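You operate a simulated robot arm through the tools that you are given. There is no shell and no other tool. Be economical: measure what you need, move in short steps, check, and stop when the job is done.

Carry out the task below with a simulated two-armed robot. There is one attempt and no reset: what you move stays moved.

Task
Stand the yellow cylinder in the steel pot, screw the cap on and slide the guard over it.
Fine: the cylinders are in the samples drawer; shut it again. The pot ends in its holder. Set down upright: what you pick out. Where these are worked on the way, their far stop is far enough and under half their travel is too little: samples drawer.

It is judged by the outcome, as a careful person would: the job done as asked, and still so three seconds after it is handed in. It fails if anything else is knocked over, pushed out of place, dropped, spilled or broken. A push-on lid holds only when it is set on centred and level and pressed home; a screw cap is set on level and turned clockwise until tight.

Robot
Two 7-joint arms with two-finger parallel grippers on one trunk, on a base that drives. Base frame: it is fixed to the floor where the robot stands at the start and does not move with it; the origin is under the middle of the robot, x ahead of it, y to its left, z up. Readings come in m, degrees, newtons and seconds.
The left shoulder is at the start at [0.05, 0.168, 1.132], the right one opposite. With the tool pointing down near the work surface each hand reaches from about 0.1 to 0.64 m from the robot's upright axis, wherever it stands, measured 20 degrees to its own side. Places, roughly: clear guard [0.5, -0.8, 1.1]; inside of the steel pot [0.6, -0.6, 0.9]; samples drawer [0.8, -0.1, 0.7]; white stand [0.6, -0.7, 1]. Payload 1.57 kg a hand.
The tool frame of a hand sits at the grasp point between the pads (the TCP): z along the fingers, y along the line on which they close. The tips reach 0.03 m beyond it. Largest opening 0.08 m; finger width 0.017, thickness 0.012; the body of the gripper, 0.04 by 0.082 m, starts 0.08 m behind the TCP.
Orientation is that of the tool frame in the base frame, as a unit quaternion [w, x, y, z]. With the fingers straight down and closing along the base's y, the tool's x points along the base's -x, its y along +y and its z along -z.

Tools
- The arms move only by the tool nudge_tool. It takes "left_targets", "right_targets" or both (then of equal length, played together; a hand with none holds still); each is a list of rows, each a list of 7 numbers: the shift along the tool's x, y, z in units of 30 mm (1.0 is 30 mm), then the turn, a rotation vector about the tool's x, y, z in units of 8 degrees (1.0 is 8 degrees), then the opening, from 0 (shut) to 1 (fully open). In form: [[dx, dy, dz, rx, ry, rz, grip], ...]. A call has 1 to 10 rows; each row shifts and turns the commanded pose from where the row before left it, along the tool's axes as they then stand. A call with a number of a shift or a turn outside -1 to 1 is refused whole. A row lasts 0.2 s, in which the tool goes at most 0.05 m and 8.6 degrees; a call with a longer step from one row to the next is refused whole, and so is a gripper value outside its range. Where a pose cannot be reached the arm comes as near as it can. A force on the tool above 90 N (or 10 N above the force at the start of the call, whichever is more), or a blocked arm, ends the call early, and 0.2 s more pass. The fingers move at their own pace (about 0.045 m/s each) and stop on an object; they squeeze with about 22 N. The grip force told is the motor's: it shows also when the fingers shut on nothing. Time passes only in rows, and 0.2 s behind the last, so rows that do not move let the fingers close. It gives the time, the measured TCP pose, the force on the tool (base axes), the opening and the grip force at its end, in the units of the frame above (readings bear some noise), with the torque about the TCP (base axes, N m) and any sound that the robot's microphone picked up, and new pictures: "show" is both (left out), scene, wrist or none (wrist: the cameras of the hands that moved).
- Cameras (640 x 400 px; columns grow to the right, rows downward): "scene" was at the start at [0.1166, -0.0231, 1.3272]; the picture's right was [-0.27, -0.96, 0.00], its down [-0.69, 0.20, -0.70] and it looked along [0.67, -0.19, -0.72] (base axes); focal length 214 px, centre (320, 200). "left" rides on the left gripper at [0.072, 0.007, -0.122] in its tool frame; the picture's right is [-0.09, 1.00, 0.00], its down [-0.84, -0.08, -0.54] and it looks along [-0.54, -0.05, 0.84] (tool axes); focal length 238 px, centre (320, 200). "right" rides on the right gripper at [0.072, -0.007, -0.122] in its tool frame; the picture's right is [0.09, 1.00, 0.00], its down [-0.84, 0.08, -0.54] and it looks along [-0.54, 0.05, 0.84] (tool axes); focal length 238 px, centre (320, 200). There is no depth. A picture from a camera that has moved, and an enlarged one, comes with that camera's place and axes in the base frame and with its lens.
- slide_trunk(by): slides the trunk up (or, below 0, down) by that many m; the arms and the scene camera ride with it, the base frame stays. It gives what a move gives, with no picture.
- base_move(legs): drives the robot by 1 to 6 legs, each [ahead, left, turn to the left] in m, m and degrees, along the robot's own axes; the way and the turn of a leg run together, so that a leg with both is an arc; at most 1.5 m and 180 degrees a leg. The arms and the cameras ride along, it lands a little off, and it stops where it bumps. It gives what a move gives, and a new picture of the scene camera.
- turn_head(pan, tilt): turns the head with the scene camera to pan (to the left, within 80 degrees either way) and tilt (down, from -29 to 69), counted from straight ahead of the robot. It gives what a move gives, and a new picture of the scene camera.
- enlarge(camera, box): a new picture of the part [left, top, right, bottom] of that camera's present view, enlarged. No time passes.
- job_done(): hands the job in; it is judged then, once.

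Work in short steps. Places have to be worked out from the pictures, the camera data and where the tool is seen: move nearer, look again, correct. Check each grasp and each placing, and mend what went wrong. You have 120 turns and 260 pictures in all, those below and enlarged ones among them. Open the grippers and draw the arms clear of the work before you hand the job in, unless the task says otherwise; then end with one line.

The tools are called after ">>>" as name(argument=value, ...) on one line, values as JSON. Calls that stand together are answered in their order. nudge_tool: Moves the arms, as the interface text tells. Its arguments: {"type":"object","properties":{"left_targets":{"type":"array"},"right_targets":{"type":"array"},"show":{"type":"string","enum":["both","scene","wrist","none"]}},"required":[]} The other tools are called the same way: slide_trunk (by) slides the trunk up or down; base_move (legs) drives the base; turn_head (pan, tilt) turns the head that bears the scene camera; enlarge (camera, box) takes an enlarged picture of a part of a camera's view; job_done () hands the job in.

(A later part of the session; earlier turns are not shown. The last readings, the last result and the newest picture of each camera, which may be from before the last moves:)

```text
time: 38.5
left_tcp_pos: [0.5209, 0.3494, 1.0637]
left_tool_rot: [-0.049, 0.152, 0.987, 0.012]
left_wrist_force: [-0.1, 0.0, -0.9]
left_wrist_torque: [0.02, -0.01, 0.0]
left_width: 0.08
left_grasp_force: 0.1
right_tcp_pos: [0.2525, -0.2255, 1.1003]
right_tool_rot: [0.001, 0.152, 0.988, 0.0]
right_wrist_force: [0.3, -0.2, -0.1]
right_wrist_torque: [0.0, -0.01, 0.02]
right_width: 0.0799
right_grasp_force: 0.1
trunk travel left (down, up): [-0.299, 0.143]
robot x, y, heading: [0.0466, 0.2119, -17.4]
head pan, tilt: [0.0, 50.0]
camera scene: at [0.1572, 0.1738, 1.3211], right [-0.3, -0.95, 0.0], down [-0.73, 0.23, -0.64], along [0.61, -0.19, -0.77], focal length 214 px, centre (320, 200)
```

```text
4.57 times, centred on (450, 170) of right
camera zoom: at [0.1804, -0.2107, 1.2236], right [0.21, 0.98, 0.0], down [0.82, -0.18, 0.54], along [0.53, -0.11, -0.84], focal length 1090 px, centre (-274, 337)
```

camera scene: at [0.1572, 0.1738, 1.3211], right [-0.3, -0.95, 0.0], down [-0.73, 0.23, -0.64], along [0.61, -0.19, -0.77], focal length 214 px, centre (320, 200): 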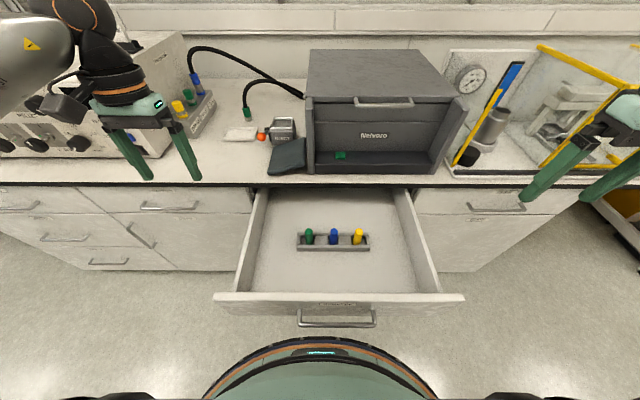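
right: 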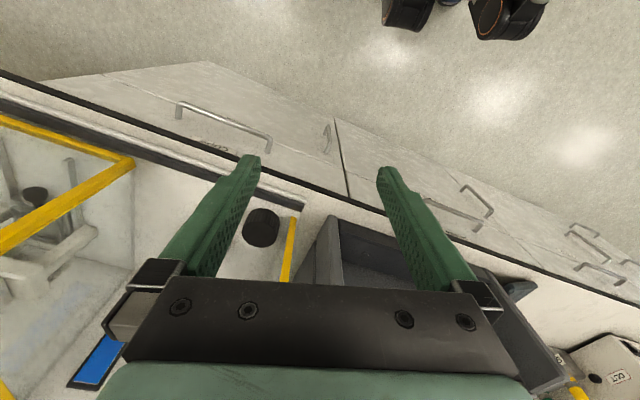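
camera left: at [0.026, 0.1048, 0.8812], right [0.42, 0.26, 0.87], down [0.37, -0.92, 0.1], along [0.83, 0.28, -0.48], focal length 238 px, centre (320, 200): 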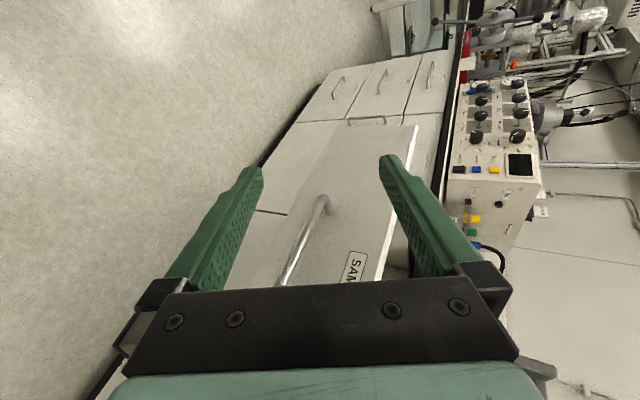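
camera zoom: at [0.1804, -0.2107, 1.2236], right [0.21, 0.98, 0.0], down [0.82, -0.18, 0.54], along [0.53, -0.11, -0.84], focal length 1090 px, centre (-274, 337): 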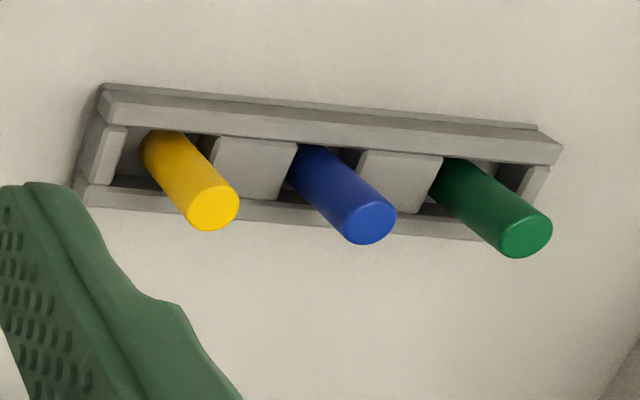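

Triangulation agrees: yellow top centre at (0.437, 0.097, z 0.770), diameter ~25 mm. I move the right hand above it and partway down, then check.

>>> nudge_tool(right_targets=[[-0.43, 0.788, 0, 0, 0, 0, 1], [-0.43, 0.788, 0, 0, 0, 0, 1], [-0.43, 0.788, 0, 0, 0, 0, 1], [-0.43, 0.788, 0, 0, 0, 0, 1], [-0.43, 0.788, 0, 0, 0, 0, 1], [-0.43, 0.788, 0, 0, 0, 0, 1], [-0.43, 0.788, 0, 0, 0, 0, 1], [-0.43, 0.788, 0, 0, 0, 0, 1], [-0.43, 0.788, 0, 0, 0, 0, 1], [-0.43, 0.788, 0, 0, 0, 0, 1]], show="none")

>>> nudge_tool(right_targets=[[0, 0, 1, 0, 0, 0, 1], [0, 0, 1, 0, 0, 0, 1], [0, 0, 1, 0, 0, 0, 1], [0, 0, 1, 0, 0, 0, 1], [0, 0, 1, 0, 0, 0, 1], [0, 0, 1, 0, 0, 0, 1], [0, 0, 1, 0, 0, 0, 1], [0, 0, 1, 0, 0, 0, 1]], show="both")

```text
time: 40.7
left_tcp_pos: [0.5199, 0.35, 1.063]
left_tool_rot: [-0.049, 0.151, 0.987, 0.012]
left_wrist_force: [-0.2, 0.5, -0.6]
left_wrist_torque: [-0.01, 0.0, 0.01]
left_width: 0.0801
left_grasp_force: 0.0
right_tcp_pos: [0.4447, -0.0364, 1.1007]
right_tool_rot: [0.001, 0.151, 0.989, 0.0]
right_wrist_force: [0.1, -0.2, 0.2]
right_wrist_torque: [-0.04, 0.01, -0.03]
right_width: 0.0801
right_grasp_force: 0.0
trunk travel left (down, up): [-0.299, 0.143]
robot x, y, heading: [0.0462, 0.2076, -17.3]
head pan, tilt: [0.0, 50.0]
```

```text
time: 42.5
left_tcp_pos: [0.5196, 0.3494, 1.0643]
left_tool_rot: [-0.049, 0.151, 0.987, 0.011]
left_wrist_force: [0.5, -0.1, 0.2]
left_wrist_torque: [0.0, 0.02, 0.0]
left_width: 0.0801
left_grasp_force: 0.1
right_tcp_pos: [0.4437, -0.0394, 0.8621]
right_tool_rot: [0.001, 0.152, 0.988, 0.0]
right_wrist_force: [1.2, 0.0, 0.7]
right_wrist_torque: [-0.01, 0.03, -0.02]
right_width: 0.0801
right_grasp_force: 0.0
trunk travel left (down, up): [-0.299, 0.143]
robot x, y, heading: [0.0465, 0.2077, -17.3]
head pan, tilt: [0.0, 50.0]
camera scene: at [0.1568, 0.1736, 1.3212], right [-0.3, -0.95, 0.0], down [-0.73, 0.23, -0.64], along [0.61, -0.19, -0.77], focal length 214 px, centre (320, 200)
camera right: at [0.3725, -0.0241, 0.9855], right [0.21, 0.98, 0.0], down [0.82, -0.18, 0.54], along [0.53, -0.11, -0.84], focal length 238 px, centre (320, 200)
```

scene: 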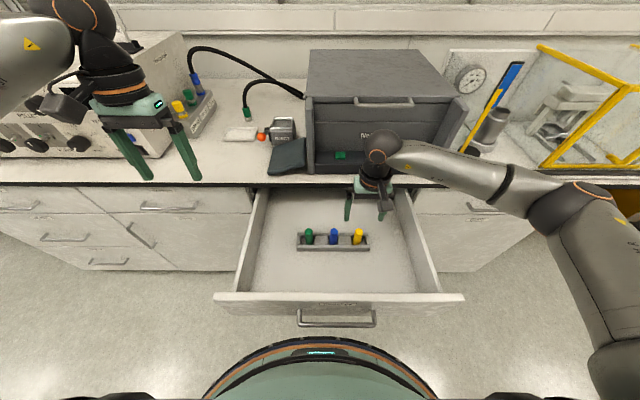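
right: 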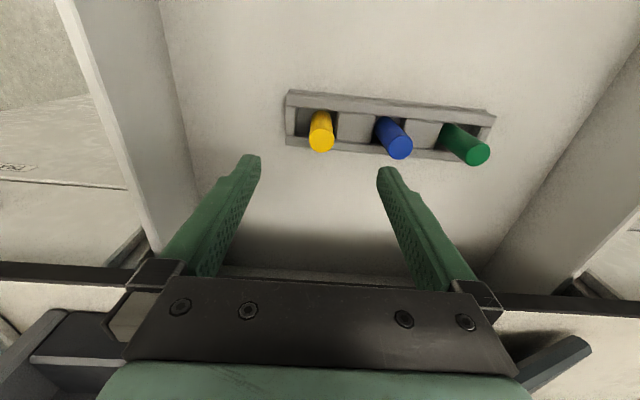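

Aligned within 2 mm. Descend 84 mm and close gently on the top of the yellow cylinder.

>>> nudge_tool(right_targets=[[-0.06, 0.03, 0.7, 0, 0, 0, 1], [0, 0, 0.7, 0, 0, 0, 1], [0, 0, 0.7, 0, 0, 0, 1], [0, 0, 0.75, 0, 0, 0, 1], [0, 0, 0, 0, 0, 0, 0], [0, 0, 0, 0, 0, 0, 0], [0, 0, 0, 0, 0, 0, 0], [0, 0, 0, 0, 0, 0, 0]], show="both")

```text
time: 44.3
left_tcp_pos: [0.52, 0.3507, 1.0633]
left_tool_rot: [-0.049, 0.152, 0.987, 0.012]
left_wrist_force: [0.5, 0.0, -0.4]
left_wrist_torque: [0.0, -0.02, -0.01]
left_width: 0.08
left_grasp_force: 0.1
right_tcp_pos: [0.447, -0.0391, 0.7745]
right_tool_rot: [0.001, 0.15, 0.989, 0.0]
right_wrist_force: [-0.1, 0.2, 0.3]
right_wrist_torque: [0.02, -0.01, 0.01]
right_width: 0.0229
right_grasp_force: 18.9
trunk travel left (down, up): [-0.299, 0.143]
robot x, y, heading: [0.0453, 0.2092, -17.3]
head pan, tilt: [0.0, 50.0]
camera scene: at [0.1568, 0.1737, 1.3211], right [-0.3, -0.95, 0.0], down [-0.73, 0.23, -0.64], along [0.61, -0.19, -0.77], focal length 214 px, centre (320, 200)
camera right: at [0.3765, -0.0239, 0.898], right [0.21, 0.98, 0.0], down [0.82, -0.18, 0.54], along [0.53, -0.11, -0.84], focal length 238 px, centre (320, 200)
```

scene: 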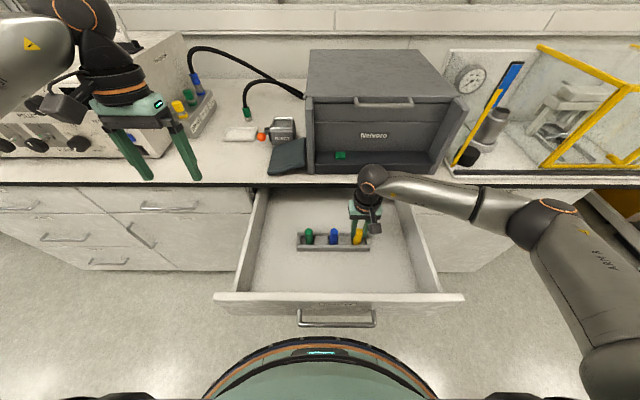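
right: 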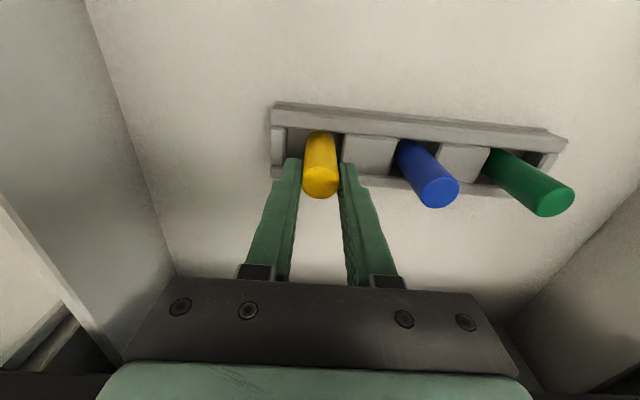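

Gripped at 22.9 mm. Lift straight up and check.

>>> nudge_tool(right_targets=[[0, 0, -0.6, 0, 0, 0, 0], [0, 0, -0.8, 0, 0, 0, 0], [0, 0, -1, 0, 0, 0, 0], [0, 0, -1, 0, 0, 0, 0], [0, 0, -1, 0, 0, 0, 0], [0, 0, -1, 0, 0, 0, 0], [0, 0, -1, 0, 0, 0, 0], [0, 0, -1, 0, 0, 0, 0], [0, 0, -1, 0, 0, 0, 0], [0, 0, -1, 0, 0, 0, 0]], show="both")

```text
time: 46.5
left_tcp_pos: [0.5208, 0.3495, 1.0635]
left_tool_rot: [-0.05, 0.151, 0.987, 0.012]
left_wrist_force: [-0.1, -0.4, 0.6]
left_wrist_torque: [0.01, 0.0, 0.0]
left_width: 0.0799
left_grasp_force: 0.1
right_tcp_pos: [0.4479, -0.0371, 1.059]
right_tool_rot: [0.001, 0.15, 0.989, 0.0]
right_wrist_force: [-0.6, -0.3, -0.7]
right_wrist_torque: [0.02, -0.03, -0.02]
right_width: 0.0229
right_grasp_force: 22.1
trunk travel left (down, up): [-0.299, 0.143]
robot x, y, heading: [0.0464, 0.212, -17.5]
head pan, tilt: [0.0, 50.0]
camera scene: at [0.1567, 0.1738, 1.3211], right [-0.3, -0.95, 0.0], down [-0.73, 0.23, -0.64], along [0.61, -0.19, -0.77], focal length 214 px, centre (320, 200)
camera right: at [0.3758, -0.0229, 1.1813], right [0.21, 0.98, 0.0], down [0.82, -0.18, 0.54], along [0.53, -0.11, -0.84], focal length 238 px, centre (320, 200)
```

scene: 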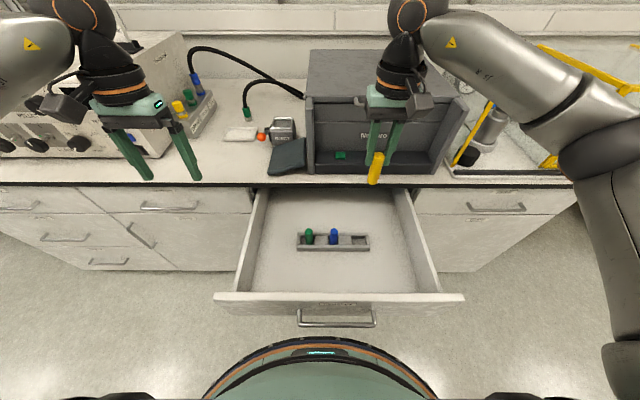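
right: 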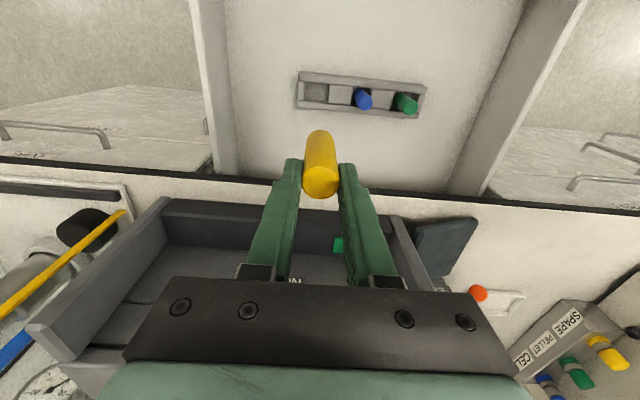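

Yellow is in hand. To shut the drawer I back off 0.25 m (right hand pulled aside), then will push with the closed left hand.

>>> base_move(legs=[[-0.25, 0, 0]])

>>> nudge_tool(right_targets=[[0.5, -1, -0.1, 0, 0, 0, 0], [0.5, -1, -0.1, 0, 0, 0, 0], [0.5, -1, -0.1, 0, 0, 0, 0], [0.5, -1, -0.1, 0, 0, 0, 0], [0.5, -1, -0.1, 0, 0, 0, 0], [0, -1, 0, 0, 0, 0, 0], [0, -1, 0, 0, 0, 0, 0], [0, 0, 0, 0, 0, 0, 0]], left_targets=[[0, -0.8, 0, 0, -0.8, 0, 0], [0, -0.8, 0, 0, -0.8, 0, 0], [0, -0.8, 0, 0, -0.8, 0, 0], [0, -0.8, 0, 0, -0.8, 0, 0], [0, -0.8, 0, 0, -0.8, 0, 0], [0, -0.8, 0, 0, -0.8, 0, 0], [0, -0.8, 0, 0, -0.8, 0, 0], [0, -0.8, 0, 0, 0, 0, 0]], show="both")

```text
time: 48.4
left_tcp_pos: [0.2708, 0.4314, 1.0645]
left_tool_rot: [-0.049, 0.147, 0.988, 0.011]
left_wrist_force: [-0.5, -0.1, -0.1]
left_wrist_torque: [0.02, 0.01, -0.03]
left_width: 0.08
left_grasp_force: 0.0
right_tcp_pos: [0.204, 0.0428, 1.0584]
right_tool_rot: [0.001, 0.145, 0.989, 0.0]
right_wrist_force: [-0.1, -0.1, -0.2]
right_wrist_torque: [0.03, 0.02, 0.0]
right_width: 0.0229
right_grasp_force: 22.2
trunk travel left (down, up): [-0.299, 0.143]
robot x, y, heading: [-0.2016, 0.2875, -16.5]
head pan, tilt: [0.0, 50.0]
camera scene: at [-0.0902, 0.2508, 1.3212], right [-0.29, -0.96, 0.0], down [-0.73, 0.22, -0.64], along [0.62, -0.18, -0.77], focal length 214 px, centre (320, 200)
```

scene: 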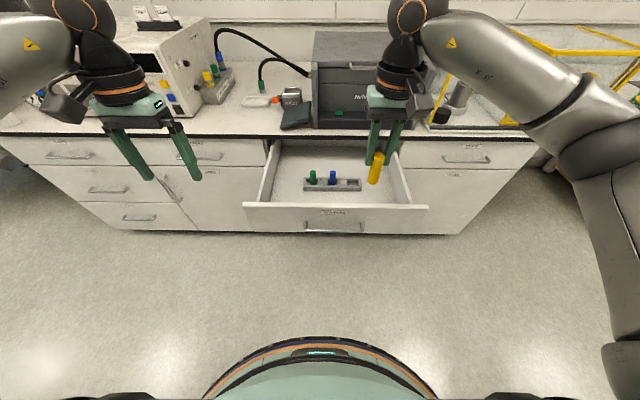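

```text
time: 50.2
left_tcp_pos: [0.2131, 0.2472, 1.061]
left_tool_rot: [0.332, 0.138, 0.932, -0.045]
left_wrist_force: [0.7, -0.2, 0.5]
left_wrist_torque: [0.0, 0.01, -0.03]
left_width: 0.0
left_grasp_force: 21.2
right_tcp_pos: [0.0727, -0.1353, 1.0714]
right_tool_rot: [0.0, 0.145, 0.989, 0.0]
right_wrist_force: [0.4, -0.4, -0.2]
right_wrist_torque: [0.01, -0.01, -0.02]
right_width: 0.023
right_grasp_force: 22.4
trunk travel left (down, up): [-0.299, 0.143]
robot x, y, heading: [-0.2002, 0.2865, -16.6]
head pan, tilt: [0.0, 50.0]
camera scene: at [-0.0896, 0.2503, 1.3211], right [-0.29, -0.96, 0.0], down [-0.73, 0.22, -0.64], along [0.62, -0.18, -0.77], focal length 214 px, centre (320, 200)
camera right: at [0.0013, -0.121, 1.1943], right [0.2, 0.98, 0.0], down [0.82, -0.17, 0.54], along [0.53, -0.11, -0.84], focal length 238 px, centre (320, 200)
camera left: at [0.0888, 0.2904, 1.1114], right [0.36, 0.93, 0.07], down [0.27, -0.17, 0.95], along [0.89, -0.32, -0.31], focal length 238 px, centre (320, 200)
```

scene: 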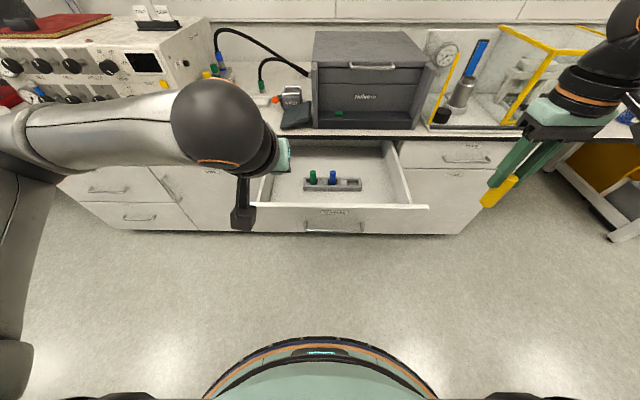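
right: 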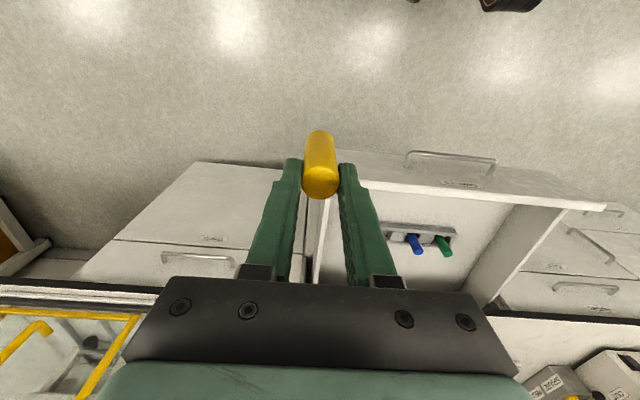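
left: 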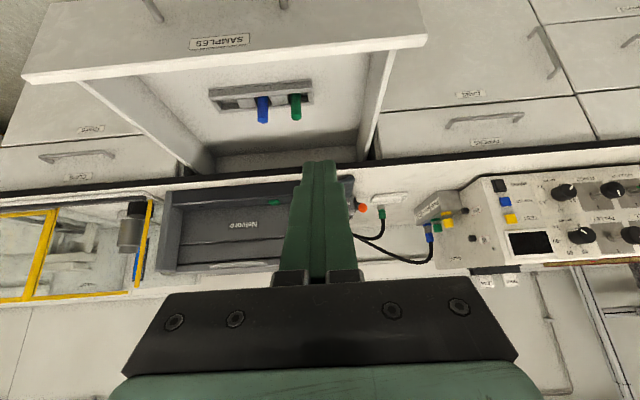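

Left hand is pitched forward ~39°, fist closed, in front of the open drawer. I lower it vertically so the fingertips face the drawer front just above the handle.

>>> nudge_tool(left_targets=[[0.626, -0.22, 0.77, 0, 0, 0, 0], [0.626, -0.22, 0.77, 0, 0, 0, 0], [0.626, -0.22, 0.77, 0, 0, 0, 0], [0.626, -0.22, 0.77, 0, 0, 0, 0], [0.626, -0.22, 0.77, 0, 0, 0, 0], [0.626, -0.22, 0.77, 0, 0, 0, 0], [0.626, -0.22, 0.77, 0, 0, 0, 0], [0.626, -0.22, 0.77, 0, 0, 0, 0], [0.626, -0.22, 0.77, 0, 0, 0, 0]], show="both")

```text
time: 52.2
left_tcp_pos: [0.1985, 0.1967, 0.7943]
left_tool_rot: [0.33, 0.139, 0.932, -0.046]
left_wrist_force: [-0.4, -0.1, 0.0]
left_wrist_torque: [0.0, 0.0, -0.04]
left_width: 0.0
left_grasp_force: 21.5
right_tcp_pos: [0.0728, -0.1353, 1.072]
right_tool_rot: [0.001, 0.146, 0.989, 0.001]
right_wrist_force: [0.4, 0.2, -0.9]
right_wrist_torque: [-0.03, -0.01, -0.01]
right_width: 0.0231
right_grasp_force: 21.9
trunk travel left (down, up): [-0.299, 0.143]
robot x, y, heading: [-0.2008, 0.2871, -16.4]
head pan, tilt: [0.0, 50.0]
camera scene: at [-0.0896, 0.2505, 1.3211], right [-0.29, -0.96, 0.0], down [-0.73, 0.22, -0.64], along [0.62, -0.18, -0.77], focal length 214 px, centre (320, 200)
camera left: at [0.0735, 0.2396, 0.8443], right [0.36, 0.93, 0.07], down [0.27, -0.17, 0.95], along [0.89, -0.32, -0.31], focal length 238 px, centre (320, 200)
```

scene: 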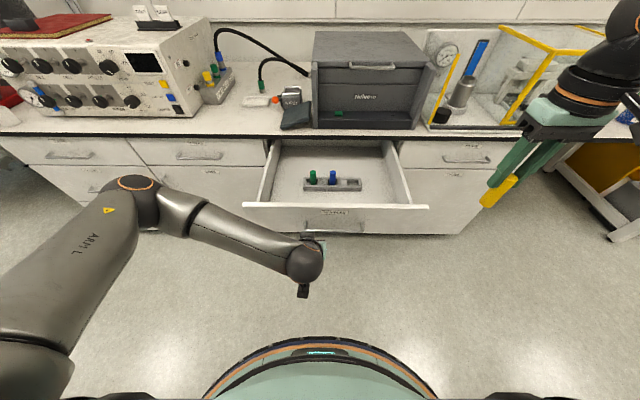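
left: 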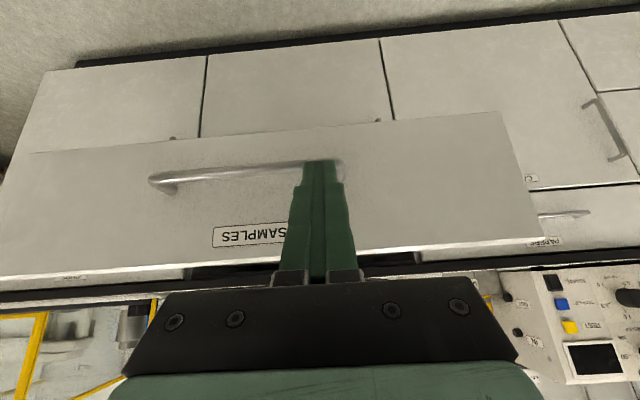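

The tips point at the face between handle and top edge. I drive ahead to push the drawer shut, correcting heading slightly.

>>> base_move(legs=[[0.05, 0, -0.9], [0.32, 0, 0]])

```text
time: 54.9
left_tcp_pos: [0.5492, 0.0752, 0.7952]
left_tool_rot: [0.331, 0.148, 0.931, -0.048]
left_wrist_force: [0.7, -0.7, -0.8]
left_wrist_torque: [0.03, -0.01, 0.02]
left_width: 0.0
left_grasp_force: 21.3
right_tcp_pos: [0.4177, -0.25, 1.0718]
right_tool_rot: [0.001, 0.155, 0.988, 0.0]
right_wrist_force: [-0.9, 0.3, -0.6]
right_wrist_torque: [0.02, 0.0, -0.03]
right_width: 0.0229
right_grasp_force: 22.1
trunk travel left (down, up): [-0.299, 0.143]
robot x, y, heading: [0.1499, 0.1749, -17.6]
head pan, tilt: [0.0, 50.0]
camera scene: at [0.2628, 0.1366, 1.3211], right [-0.31, -0.95, 0.0], down [-0.73, 0.23, -0.64], along [0.61, -0.2, -0.77], focal length 214 px, centre (320, 200)
```

scene: 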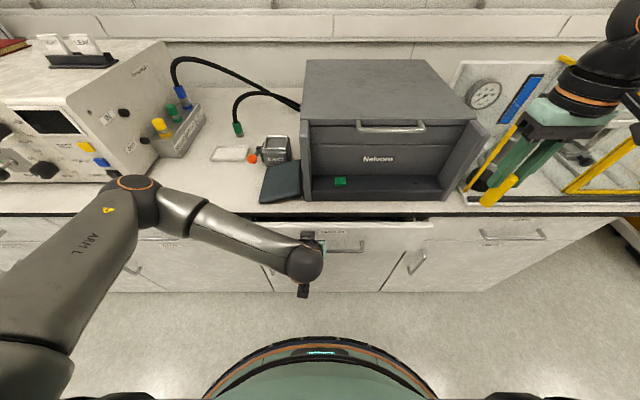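

Almost shut; ~5 cm to go. I push the rest.

>>> base_move(legs=[[0.065, 0, 0]])

```text
time: 55.8
left_tcp_pos: [0.5919, 0.0615, 0.7932]
left_tool_rot: [0.315, 0.155, 0.935, -0.048]
left_wrist_force: [-68.3, 31.8, 18.7]
left_wrist_torque: [0.65, 0.79, 0.26]
left_width: 0.0
left_grasp_force: 21.1
right_tcp_pos: [0.474, -0.269, 1.0752]
right_tool_rot: [0.004, 0.155, 0.988, -0.001]
right_wrist_force: [-0.3, 0.0, -0.1]
right_wrist_torque: [-0.03, -0.01, 0.03]
right_width: 0.0228
right_grasp_force: 21.7
trunk travel left (down, up): [-0.299, 0.143]
robot x, y, heading: [0.2146, 0.1556, -18.1]
head pan, tilt: [0.0, 50.0]
camera scene: at [0.3167, 0.1201, 1.3219], right [-0.3, -0.95, 0.0], down [-0.73, 0.23, -0.65], along [0.62, -0.2, -0.76], focal length 214 px, centre (320, 200)
```

scene: 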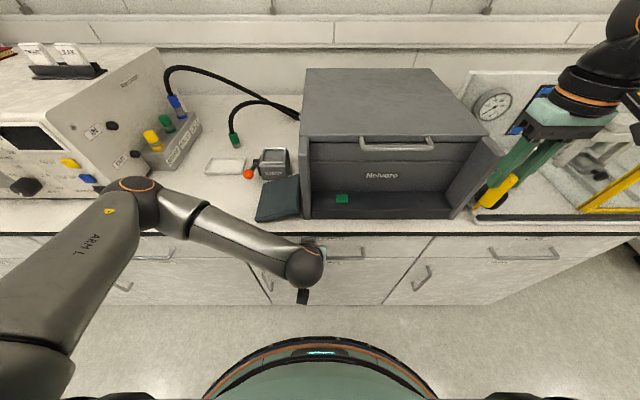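

Drawer is against its stop. I back off to look at it and plan the pot.

>>> base_move(legs=[[-0.15, 0, 0.6]])

```text
time: 57.2
left_tcp_pos: [0.4501, 0.1109, 0.7899]
left_tool_rot: [0.312, 0.149, 0.937, -0.045]
left_wrist_force: [0.6, -0.5, -0.2]
left_wrist_torque: [0.01, -0.01, 0.0]
left_width: 0.0
left_grasp_force: 21.5
right_tcp_pos: [0.3392, -0.2222, 1.071]
right_tool_rot: [0.001, 0.147, 0.989, 0.0]
right_wrist_force: [-0.3, 0.3, 0.1]
right_wrist_torque: [0.02, -0.02, 0.0]
right_width: 0.023
right_grasp_force: 21.6
trunk travel left (down, up): [-0.299, 0.143]
robot x, y, heading: [0.0674, 0.2004, -17.3]
head pan, tilt: [0.0, 50.0]
camera scene: at [0.1773, 0.1646, 1.3212], right [-0.29, -0.96, 0.0], down [-0.73, 0.22, -0.64], along [0.62, -0.19, -0.77], focal length 214 px, centre (320, 200)
```

scene: 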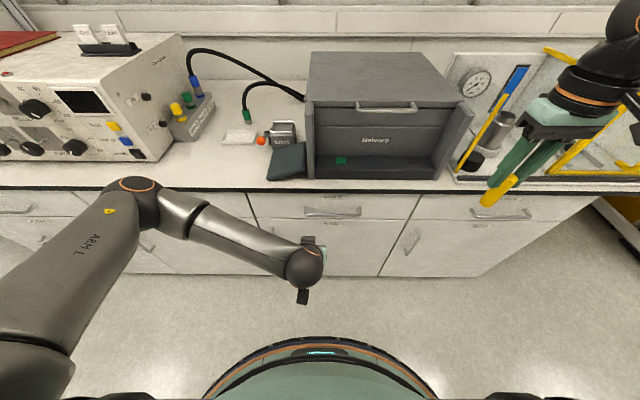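

Drawer is flush. I raise the left hand and drive right 0.46 m to stand before the pot.

>>> nudge_tool(left_targets=[[-0.626, 0.5, -0.77, 0, 0, 0, 0.5], [-0.626, 0.5, -0.77, 0, 0, 0, 0.5], [-0.626, 0.5, -0.77, 0, 0, 0, 0.5], [-0.626, 0.5, -0.77, 0, 0, 0, 0.5], [-0.626, 0.5, -0.77, 0, 0, 0, 0.5], [-0.626, 0.5, -0.77, 0, 0, 0, 0.5], [-0.626, 0.5, -0.77, 0, 0, 0, 0.5], [-0.626, 0.5, -0.77, 0, 0, 0, 0.5], [0, 0, 0, 0, 1, 0, 0.5]], show="none")

>>> base_move(legs=[[0, -0.46, 0]])

>>> turn_head(pan=-15, tilt=40)

```text
time: 59.2
left_tcp_pos: [0.4975, 0.2209, 1.03]
left_tool_rot: [0.245, 0.152, 0.957, -0.035]
left_wrist_force: [-0.5, 0.2, 0.4]
left_wrist_torque: [0.01, -0.01, 0.02]
left_width: 0.0398
left_grasp_force: 0.0
right_tcp_pos: [0.3399, -0.222, 1.0719]
right_tool_rot: [0.001, 0.148, 0.989, 0.001]
right_wrist_force: [-0.4, -0.3, -0.3]
right_wrist_torque: [-0.02, -0.04, 0.04]
right_width: 0.0231
right_grasp_force: 21.9
trunk travel left (down, up): [-0.299, 0.143]
robot x, y, heading: [0.0681, 0.2003, -17.0]
head pan, tilt: [0.0, 50.0]
```

```text
time: 63.8
left_tcp_pos: [0.3583, -0.2318, 1.0303]
left_tool_rot: [0.245, 0.162, 0.955, -0.037]
left_wrist_force: [-0.2, 0.1, 0.0]
left_wrist_torque: [0.0, -0.01, 0.0]
left_width: 0.0399
left_grasp_force: 0.0
right_tcp_pos: [0.1904, -0.6703, 1.0718]
right_tool_rot: [0.001, 0.158, 0.987, 0.001]
right_wrist_force: [-0.6, -0.3, -0.9]
right_wrist_torque: [-0.01, -0.02, 0.02]
right_width: 0.0228
right_grasp_force: 22.1
trunk travel left (down, up): [-0.299, 0.143]
robot x, y, heading: [-0.0699, -0.2478, -18.3]
head pan, tilt: [0.0, 50.0]
camera scene: at [0.037, -0.2812, 1.3211], right [-0.31, -0.95, 0.0], down [-0.73, 0.24, -0.64], along [0.61, -0.2, -0.77], focal length 214 px, centre (320, 200)
```

scene: 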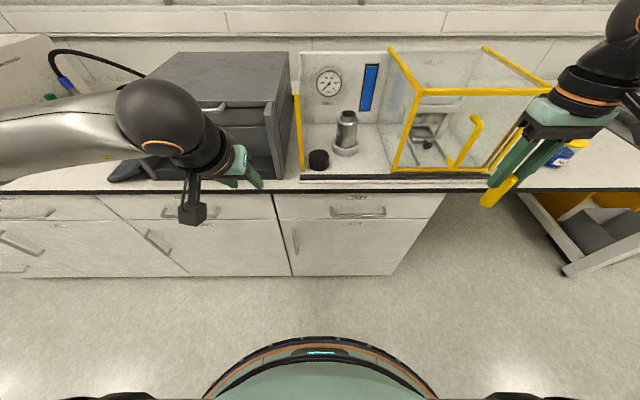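

```text
time: 64.6
left_tcp_pos: [0.3586, -0.2307, 1.0297]
left_tool_rot: [0.246, 0.162, 0.955, -0.037]
left_wrist_force: [0.4, -0.1, -0.3]
left_wrist_torque: [-0.01, -0.01, 0.0]
left_width: 0.04
left_grasp_force: 0.0
right_tcp_pos: [0.1913, -0.6705, 1.0717]
right_tool_rot: [0.001, 0.158, 0.987, 0.0]
right_wrist_force: [-0.5, -0.7, -0.7]
right_wrist_torque: [0.0, -0.04, -0.01]
right_width: 0.023
right_grasp_force: 21.6
trunk travel left (down, up): [-0.299, 0.143]
robot x, y, heading: [-0.0749, -0.2415, -18.1]
head pan, tilt: [-15.0, 40.0]
camera scene: at [0.0351, -0.3036, 1.3353], right [-0.55, -0.84, 0.0], down [-0.54, 0.35, -0.77], along [0.64, -0.42, -0.64], focal length 214 px, centre (320, 200)
```

scene: 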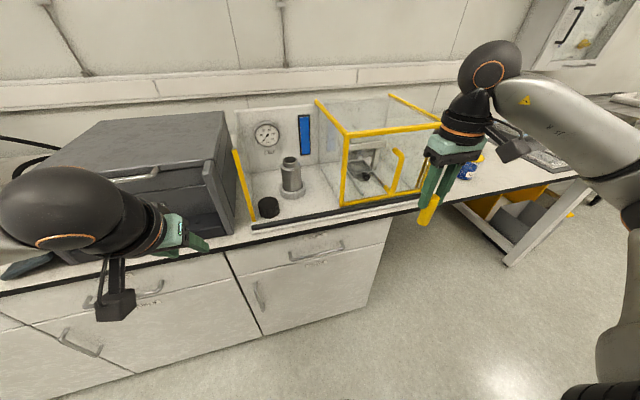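

I zoom on the cell to read the pot, cap, holder, and guard rail.

>>> enlarge(camera="scene", box=[225, 85, 445, 245])

>>> enlarge(camera="scene", box=[235, 110, 335, 230])

```text
2.50 times, centred on (335, 165) of scene
camera zoom: at [0.0351, -0.3036, 1.3353], right [-0.55, -0.84, 0.0], down [-0.54, 0.35, -0.77], along [0.64, -0.42, -0.64], focal length 536 px, centre (282, 288)
```

zoom: 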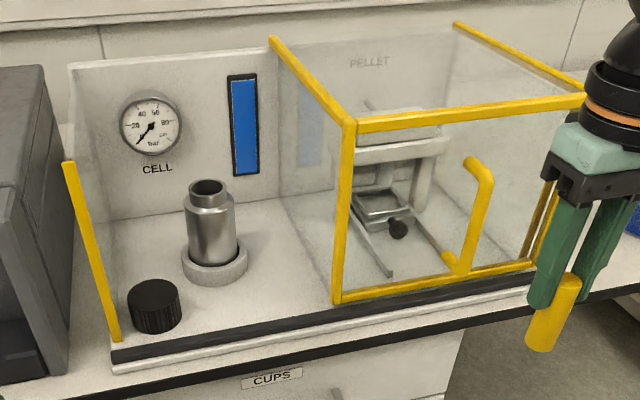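

```text
3.33 times, centred on (285, 170) of scene
camera zoom: at [0.0351, -0.3036, 1.3353], right [-0.55, -0.84, 0.0], down [-0.54, 0.35, -0.77], along [0.64, -0.42, -0.64], focal length 715 px, centre (437, 300)
```

zoom: 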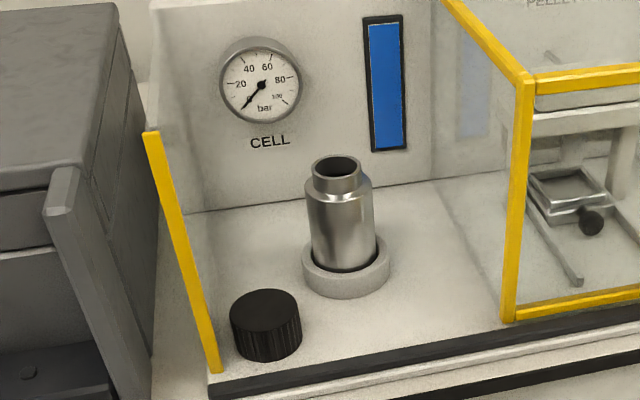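

Pot mouth is at about (0.747, −0.357, z 0.978) in bench axes, cap near (0.68, −0.26), guard's left edge at −0.50. I tuck the left hand back, bring the right hand in line with the pot, then drive ahead 0.2 m.

>>> nudge_tool(right_targets=[[0, 0.92, -0.3, 0, 0, 0, 0], [0, 0.92, -0.3, 0, 0, 0, 0], [0, 0.92, -0.3, 0, 0, 0, 0], [0, 0.92, -0.3, 0, 0, 0, 0], [0, 0.92, -0.3, 0, 0, 0, 0], [0, 0.92, -0.3, 0, 0, 0, 0], [0, 0.92, -0.3, 0, 0, 0, 0], [0, 0.92, -0.3, 0, 0, 0, 0]], left_targets=[[0.8, 0.8, -0.4, 0, 0, 0, 0.5], [0.8, 0.8, -0.4, 0, 0, 0, 0.5], [0.8, 0.8, -0.4, 0, 0, 0, 0.5], [0.8, 0.8, -0.4, 0, 0, 0, 0.5], [0.8, 0.8, -0.4, 0, 0, 0, 0.5], [0, 0.8, 0, 0, 1, 0, 0.5], [0, 0.8, 0, 0, 1, 0, 0.5], [0, 0, 0, 0, 1, 0, 0.5]], show="none")

>>> turn_head(pan=0, tilt=45)

>>> base_move(legs=[[0.15, 0, 0.8]])

>>> enlarge(camera="right", box=[0, 0, 640, 400])

```text
time: 66.4
left_tcp_pos: [0.3459, -0.043, 1.0564]
left_tool_rot: [0.04, 0.166, 0.985, -0.003]
left_wrist_force: [-0.1, -0.7, 0.8]
left_wrist_torque: [-0.01, -0.06, -0.02]
left_width: 0.0402
left_grasp_force: 0.0
left hand out of reach, approached as far as the arm can: row 3, 4, 5
right_tcp_pos: [0.2595, -0.4595, 1.1439]
right_tool_rot: [0.0, 0.158, 0.987, 0.0]
right_wrist_force: [-0.2, 0.5, -0.4]
right_wrist_torque: [-0.03, 0.02, 0.0]
right_width: 0.023
right_grasp_force: 22.5
trunk travel left (down, up): [-0.299, 0.143]
robot x, y, heading: [-0.0769, -0.245, -18.3]
head pan, tilt: [-15.0, 40.0]
```

```text
time: 67.2
left_tcp_pos: [0.3449, -0.0443, 1.0581]
left_tool_rot: [0.042, 0.166, 0.985, -0.003]
left_wrist_force: [-0.2, 0.4, 0.3]
left_wrist_torque: [0.03, 0.01, 0.0]
left_width: 0.04
left_grasp_force: 0.0
right_tcp_pos: [0.2589, -0.4587, 1.1453]
right_tool_rot: [0.001, 0.158, 0.988, 0.0]
right_wrist_force: [0.5, 0.5, -0.8]
right_wrist_torque: [-0.02, 0.0, 0.03]
right_width: 0.0228
right_grasp_force: 22.2
trunk travel left (down, up): [-0.299, 0.143]
robot x, y, heading: [-0.0715, -0.2442, -18.1]
head pan, tilt: [0.0, 45.0]
camera scene: at [0.0412, -0.2824, 1.3281], right [-0.31, -0.95, 0.0], down [-0.67, 0.22, -0.71], along [0.67, -0.22, -0.71], focal length 214 px, centre (320, 200)
```

scene: 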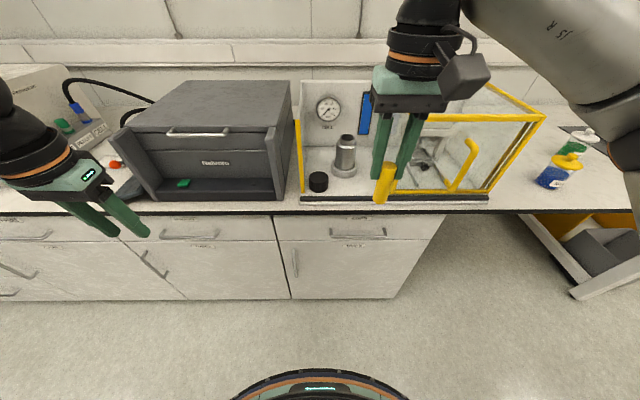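

```text
time: 68.5
left_tcp_pos: [0.4777, -0.0807, 1.0572]
left_tool_rot: [0.041, 0.158, 0.987, -0.002]
left_wrist_force: [0.3, 0.5, 0.0]
left_wrist_torque: [-0.01, 0.06, 0.03]
left_width: 0.04
left_grasp_force: 0.1
right_tcp_pos: [0.3996, -0.4971, 1.1447]
right_tool_rot: [0.001, 0.149, 0.989, -0.001]
right_wrist_force: [0.4, -0.7, -0.7]
right_wrist_torque: [0.0, 0.03, 0.02]
right_width: 0.0228
right_grasp_force: 21.6
trunk travel left (down, up): [-0.299, 0.143]
robot x, y, heading: [0.0645, -0.2875, -17.3]
head pan, tilt: [0.0, 45.0]
camera scene: at [0.1785, -0.324, 1.3279], right [-0.3, -0.96, 0.0], down [-0.68, 0.21, -0.71], along [0.68, -0.21, -0.71], focal length 214 px, centre (320, 200)
```

scene: 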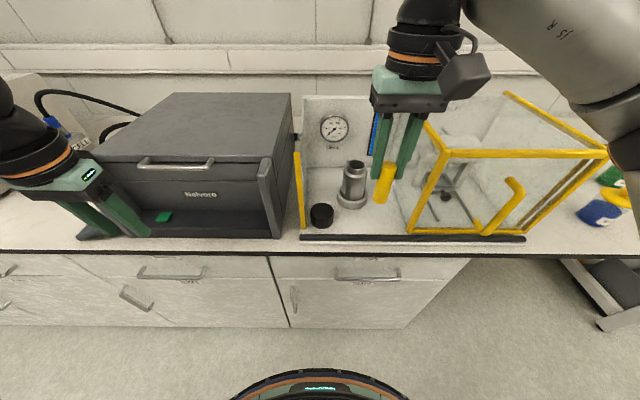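

```text
1.00 times, centred on (320, 200) of right (not enlarged: the box is as wide or as high as the picture)
camera zoom: at [0.3273, -0.4829, 1.2669], right [0.21, 0.98, 0.0], down [0.82, -0.17, 0.54], along [0.53, -0.11, -0.84], focal length 238 px, centre (320, 200)
```

zoom: 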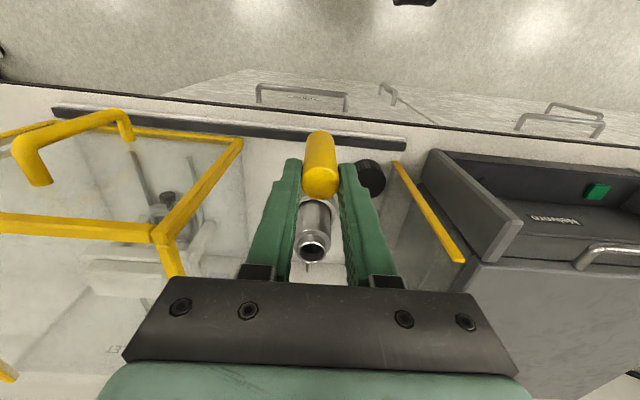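

The pot mouth is right ahead, at about (0.74, −0.349, z 0.975). I drive 0.05 m closer and extend the right hand 0.14 m toward it, still above.

>>> base_move(legs=[[0.05, 0, 0]])

>>> nudge_tool(right_targets=[[-0.8, 0.05, 0, 0, 0, 0, 0], [-0.8, 0.05, 0, 0, 0, 0, 0], [-0.8, 0.05, 0, 0, 0, 0, 0], [-0.8, 0.05, 0, 0, 0, 0, 0], [-0.8, 0, 0, 0, 0, 0, 0], [-0.6, 0, 0, 0, 0, 0, 0]], show="both")

```text
time: 69.4
left_tcp_pos: [0.526, -0.0954, 1.0564]
left_tool_rot: [0.04, 0.159, 0.986, -0.003]
left_wrist_force: [0.5, -0.7, 0.1]
left_wrist_torque: [0.02, 0.03, 0.01]
left_width: 0.0398
left_grasp_force: 0.1
right_tcp_pos: [0.4462, -0.5122, 1.1445]
right_tool_rot: [0.0, 0.15, 0.989, 0.0]
right_wrist_force: [1.5, -0.3, 0.5]
right_wrist_torque: [0.03, 0.04, 0.0]
right_width: 0.0228
right_grasp_force: 21.7
trunk travel left (down, up): [-0.299, 0.143]
robot x, y, heading: [0.1136, -0.3039, -17.2]
head pan, tilt: [0.0, 45.0]
camera scene: at [0.2258, -0.3387, 1.3279], right [-0.3, -0.96, 0.0], down [-0.68, 0.21, -0.71], along [0.67, -0.21, -0.71], focal length 214 px, centre (320, 200)
```

scene: 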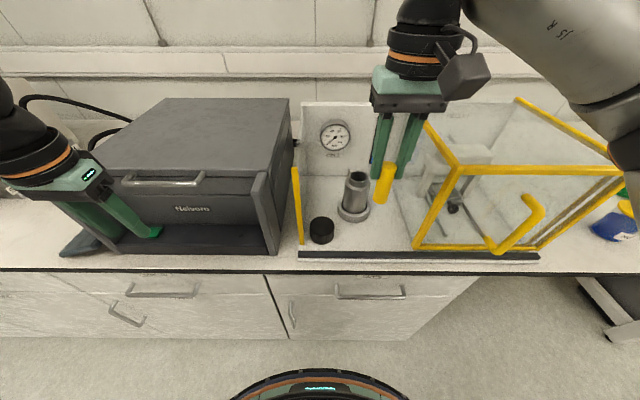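

```text
time: 70.8
left_tcp_pos: [0.5251, -0.0947, 1.0574]
left_tool_rot: [0.041, 0.158, 0.987, -0.004]
left_wrist_force: [-0.4, 0.2, -0.5]
left_wrist_torque: [0.0, -0.02, -0.01]
left_width: 0.0399
left_grasp_force: 0.1
right_tcp_pos: [0.578, -0.5457, 1.145]
right_tool_rot: [0.001, 0.149, 0.989, -0.001]
right_wrist_force: [-0.3, 0.1, -0.5]
right_wrist_torque: [-0.02, -0.04, 0.02]
right_width: 0.0227
right_grasp_force: 22.9
trunk travel left (down, up): [-0.299, 0.143]
robot x, y, heading: [0.1103, -0.2996, -17.3]
head pan, tilt: [0.0, 45.0]
camera scene: at [0.2251, -0.3383, 1.328], right [-0.3, -0.96, 0.0], down [-0.68, 0.21, -0.71], along [0.68, -0.21, -0.71], focal length 214 px, centre (320, 200)
camera right: at [0.5064, -0.5308, 1.2685], right [0.21, 0.98, 0.0], down [0.82, -0.17, 0.54], along [0.53, -0.11, -0.84], focal length 238 px, centre (320, 200)
```

scene: 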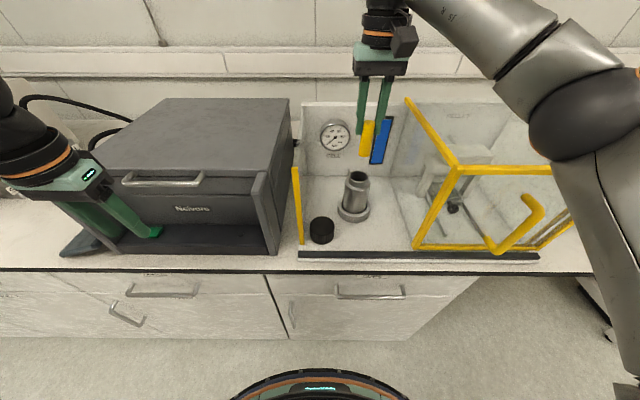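
right: 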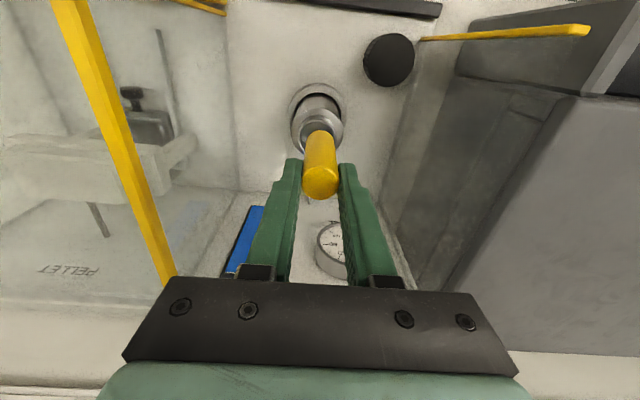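

I zoom on the wrist view to centre the cylinder over the mouth.

>>> enlarge(camera="right", box=[240, 60, 400, 210])

>>> enlarge(camera="scene", box=[290, 100, 450, 250])

```text
2.67 times, centred on (320, 135) of right
camera zoom: at [0.5064, -0.5308, 1.2685], right [0.21, 0.98, 0.0], down [0.82, -0.17, 0.54], along [0.53, -0.11, -0.84], focal length 636 px, centre (320, 373)
```

zoom: 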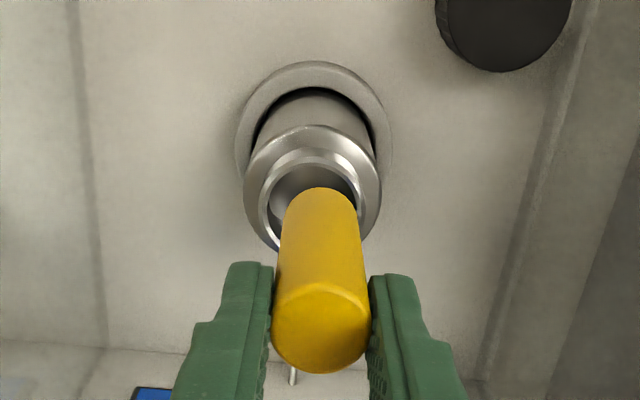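

```text
2.67 times, centred on (370, 175) of scene
camera zoom: at [0.2251, -0.3383, 1.328], right [-0.3, -0.96, 0.0], down [-0.68, 0.21, -0.71], along [0.68, -0.21, -0.71], focal length 572 px, centre (187, 267)
```

zoom: 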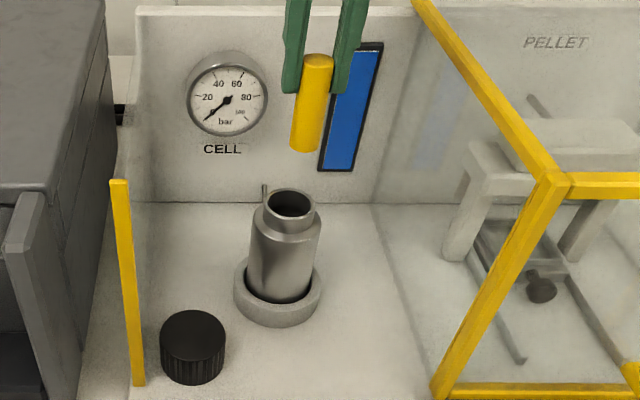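

Refined: mouth at (0.730, −0.349, z≈0.997); cylinder axis needs +16 mm ahead. I shift and lower 60 mm, then check again.

>>> nudge_tool(right_targets=[[-0.53, -0.03, 0, 0, 0, 0, 0], [0, 0, 0.6, 0, 0, 0, 0], [0, 0, 0.6, 0, 0, 0, 0], [0, 0, 0.5, 0, 0, 0, 0]], show="none")

>>> enlarge(camera="right", box=[240, 60, 400, 210])

>>> enlarge(camera="scene", box=[290, 100, 450, 250])

```text
time: 71.8
left_tcp_pos: [0.5255, -0.0944, 1.0579]
left_tool_rot: [0.042, 0.159, 0.986, -0.003]
left_wrist_force: [0.3, -0.2, 0.1]
left_wrist_torque: [-0.01, -0.02, 0.02]
left_width: 0.04
left_grasp_force: 0.1
right_tcp_pos: [0.5927, -0.5526, 1.0924]
right_tool_rot: [0.002, 0.151, 0.989, -0.001]
right_wrist_force: [0.4, -0.1, -0.5]
right_wrist_torque: [-0.03, -0.01, -0.03]
right_width: 0.0231
right_grasp_force: 21.8
trunk travel left (down, up): [-0.299, 0.143]
robot x, y, heading: [0.11, -0.3029, -17.0]
head pan, tilt: [0.0, 45.0]
```

```text
2.67 times, centred on (320, 135) of right
camera zoom: at [0.52, -0.5373, 1.2156], right [0.21, 0.98, 0.0], down [0.82, -0.17, 0.54], along [0.53, -0.11, -0.84], focal length 636 px, centre (320, 373)
```

zoom: 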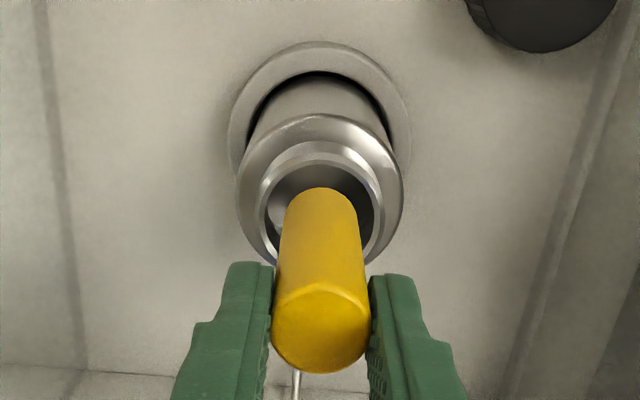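

```text
2.67 times, centred on (370, 175) of scene
camera zoom: at [0.225, -0.3386, 1.328], right [-0.3, -0.96, 0.0], down [-0.68, 0.21, -0.71], along [0.68, -0.21, -0.71], focal length 572 px, centre (187, 267)
```

zoom: 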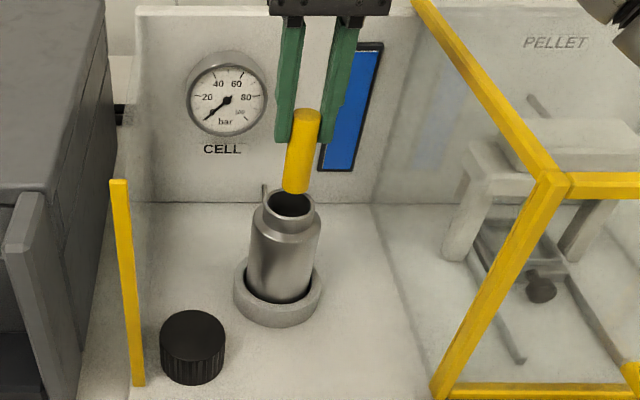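

Cylinder is centred over the mouth. I lower it into the pot until the tips are just above the rim.

>>> nudge_tool(right_targets=[[0, 0, 0.4, 0, 0, 0, 0], [0, 0, 0.4, 0, 0, 0, 0], [0, 0, 0.4, 0, 0, 0, 0], [0, 0, 0.4, 0, 0, 0, 0], [0, 0, 0.2, 0, 0, 0, 0]], show="none")

>>> enlarge(camera="scene", box=[290, 100, 450, 250])

>>> enlarge(camera="right", box=[240, 60, 400, 210])

```text
time: 73.0
left_tcp_pos: [0.5234, -0.0942, 1.0584]
left_tool_rot: [0.042, 0.16, 0.986, -0.004]
left_wrist_force: [-0.5, 0.4, -0.1]
left_wrist_torque: [0.02, 0.01, 0.01]
left_width: 0.0403
left_grasp_force: 0.1
right_tcp_pos: [0.5924, -0.5508, 1.04]
right_tool_rot: [0.004, 0.15, 0.989, 0.0]
right_wrist_force: [3.2, 0.1, 19.2]
right_wrist_torque: [0.1, 0.0, -0.02]
right_width: 0.0232
right_grasp_force: 21.6
trunk travel left (down, up): [-0.299, 0.143]
robot x, y, heading: [0.1112, -0.3027, -17.2]
head pan, tilt: [0.0, 45.0]
```

```text
2.67 times, centred on (370, 175) of scene
camera zoom: at [0.2238, -0.3377, 1.3282], right [-0.3, -0.96, 0.0], down [-0.67, 0.21, -0.71], along [0.68, -0.21, -0.71], focal length 572 px, centre (187, 267)
```

zoom: 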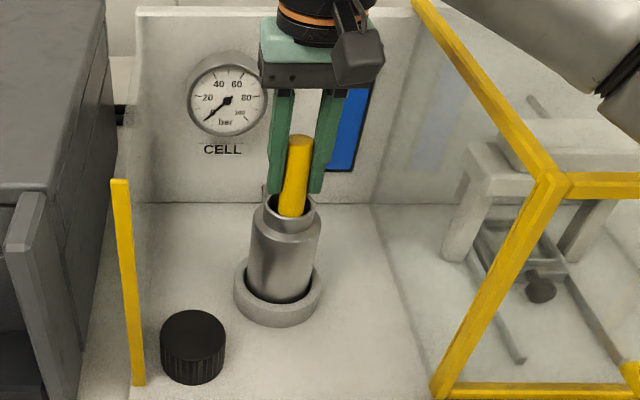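

```text
2.67 times, centred on (320, 135) of right
camera zoom: at [0.52, -0.5365, 1.1624], right [0.21, 0.98, 0.0], down [0.82, -0.17, 0.55], along [0.54, -0.11, -0.84], focal length 636 px, centre (320, 373)
```

zoom: 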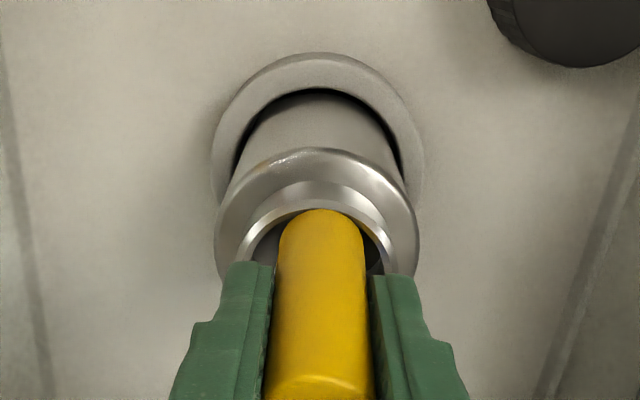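

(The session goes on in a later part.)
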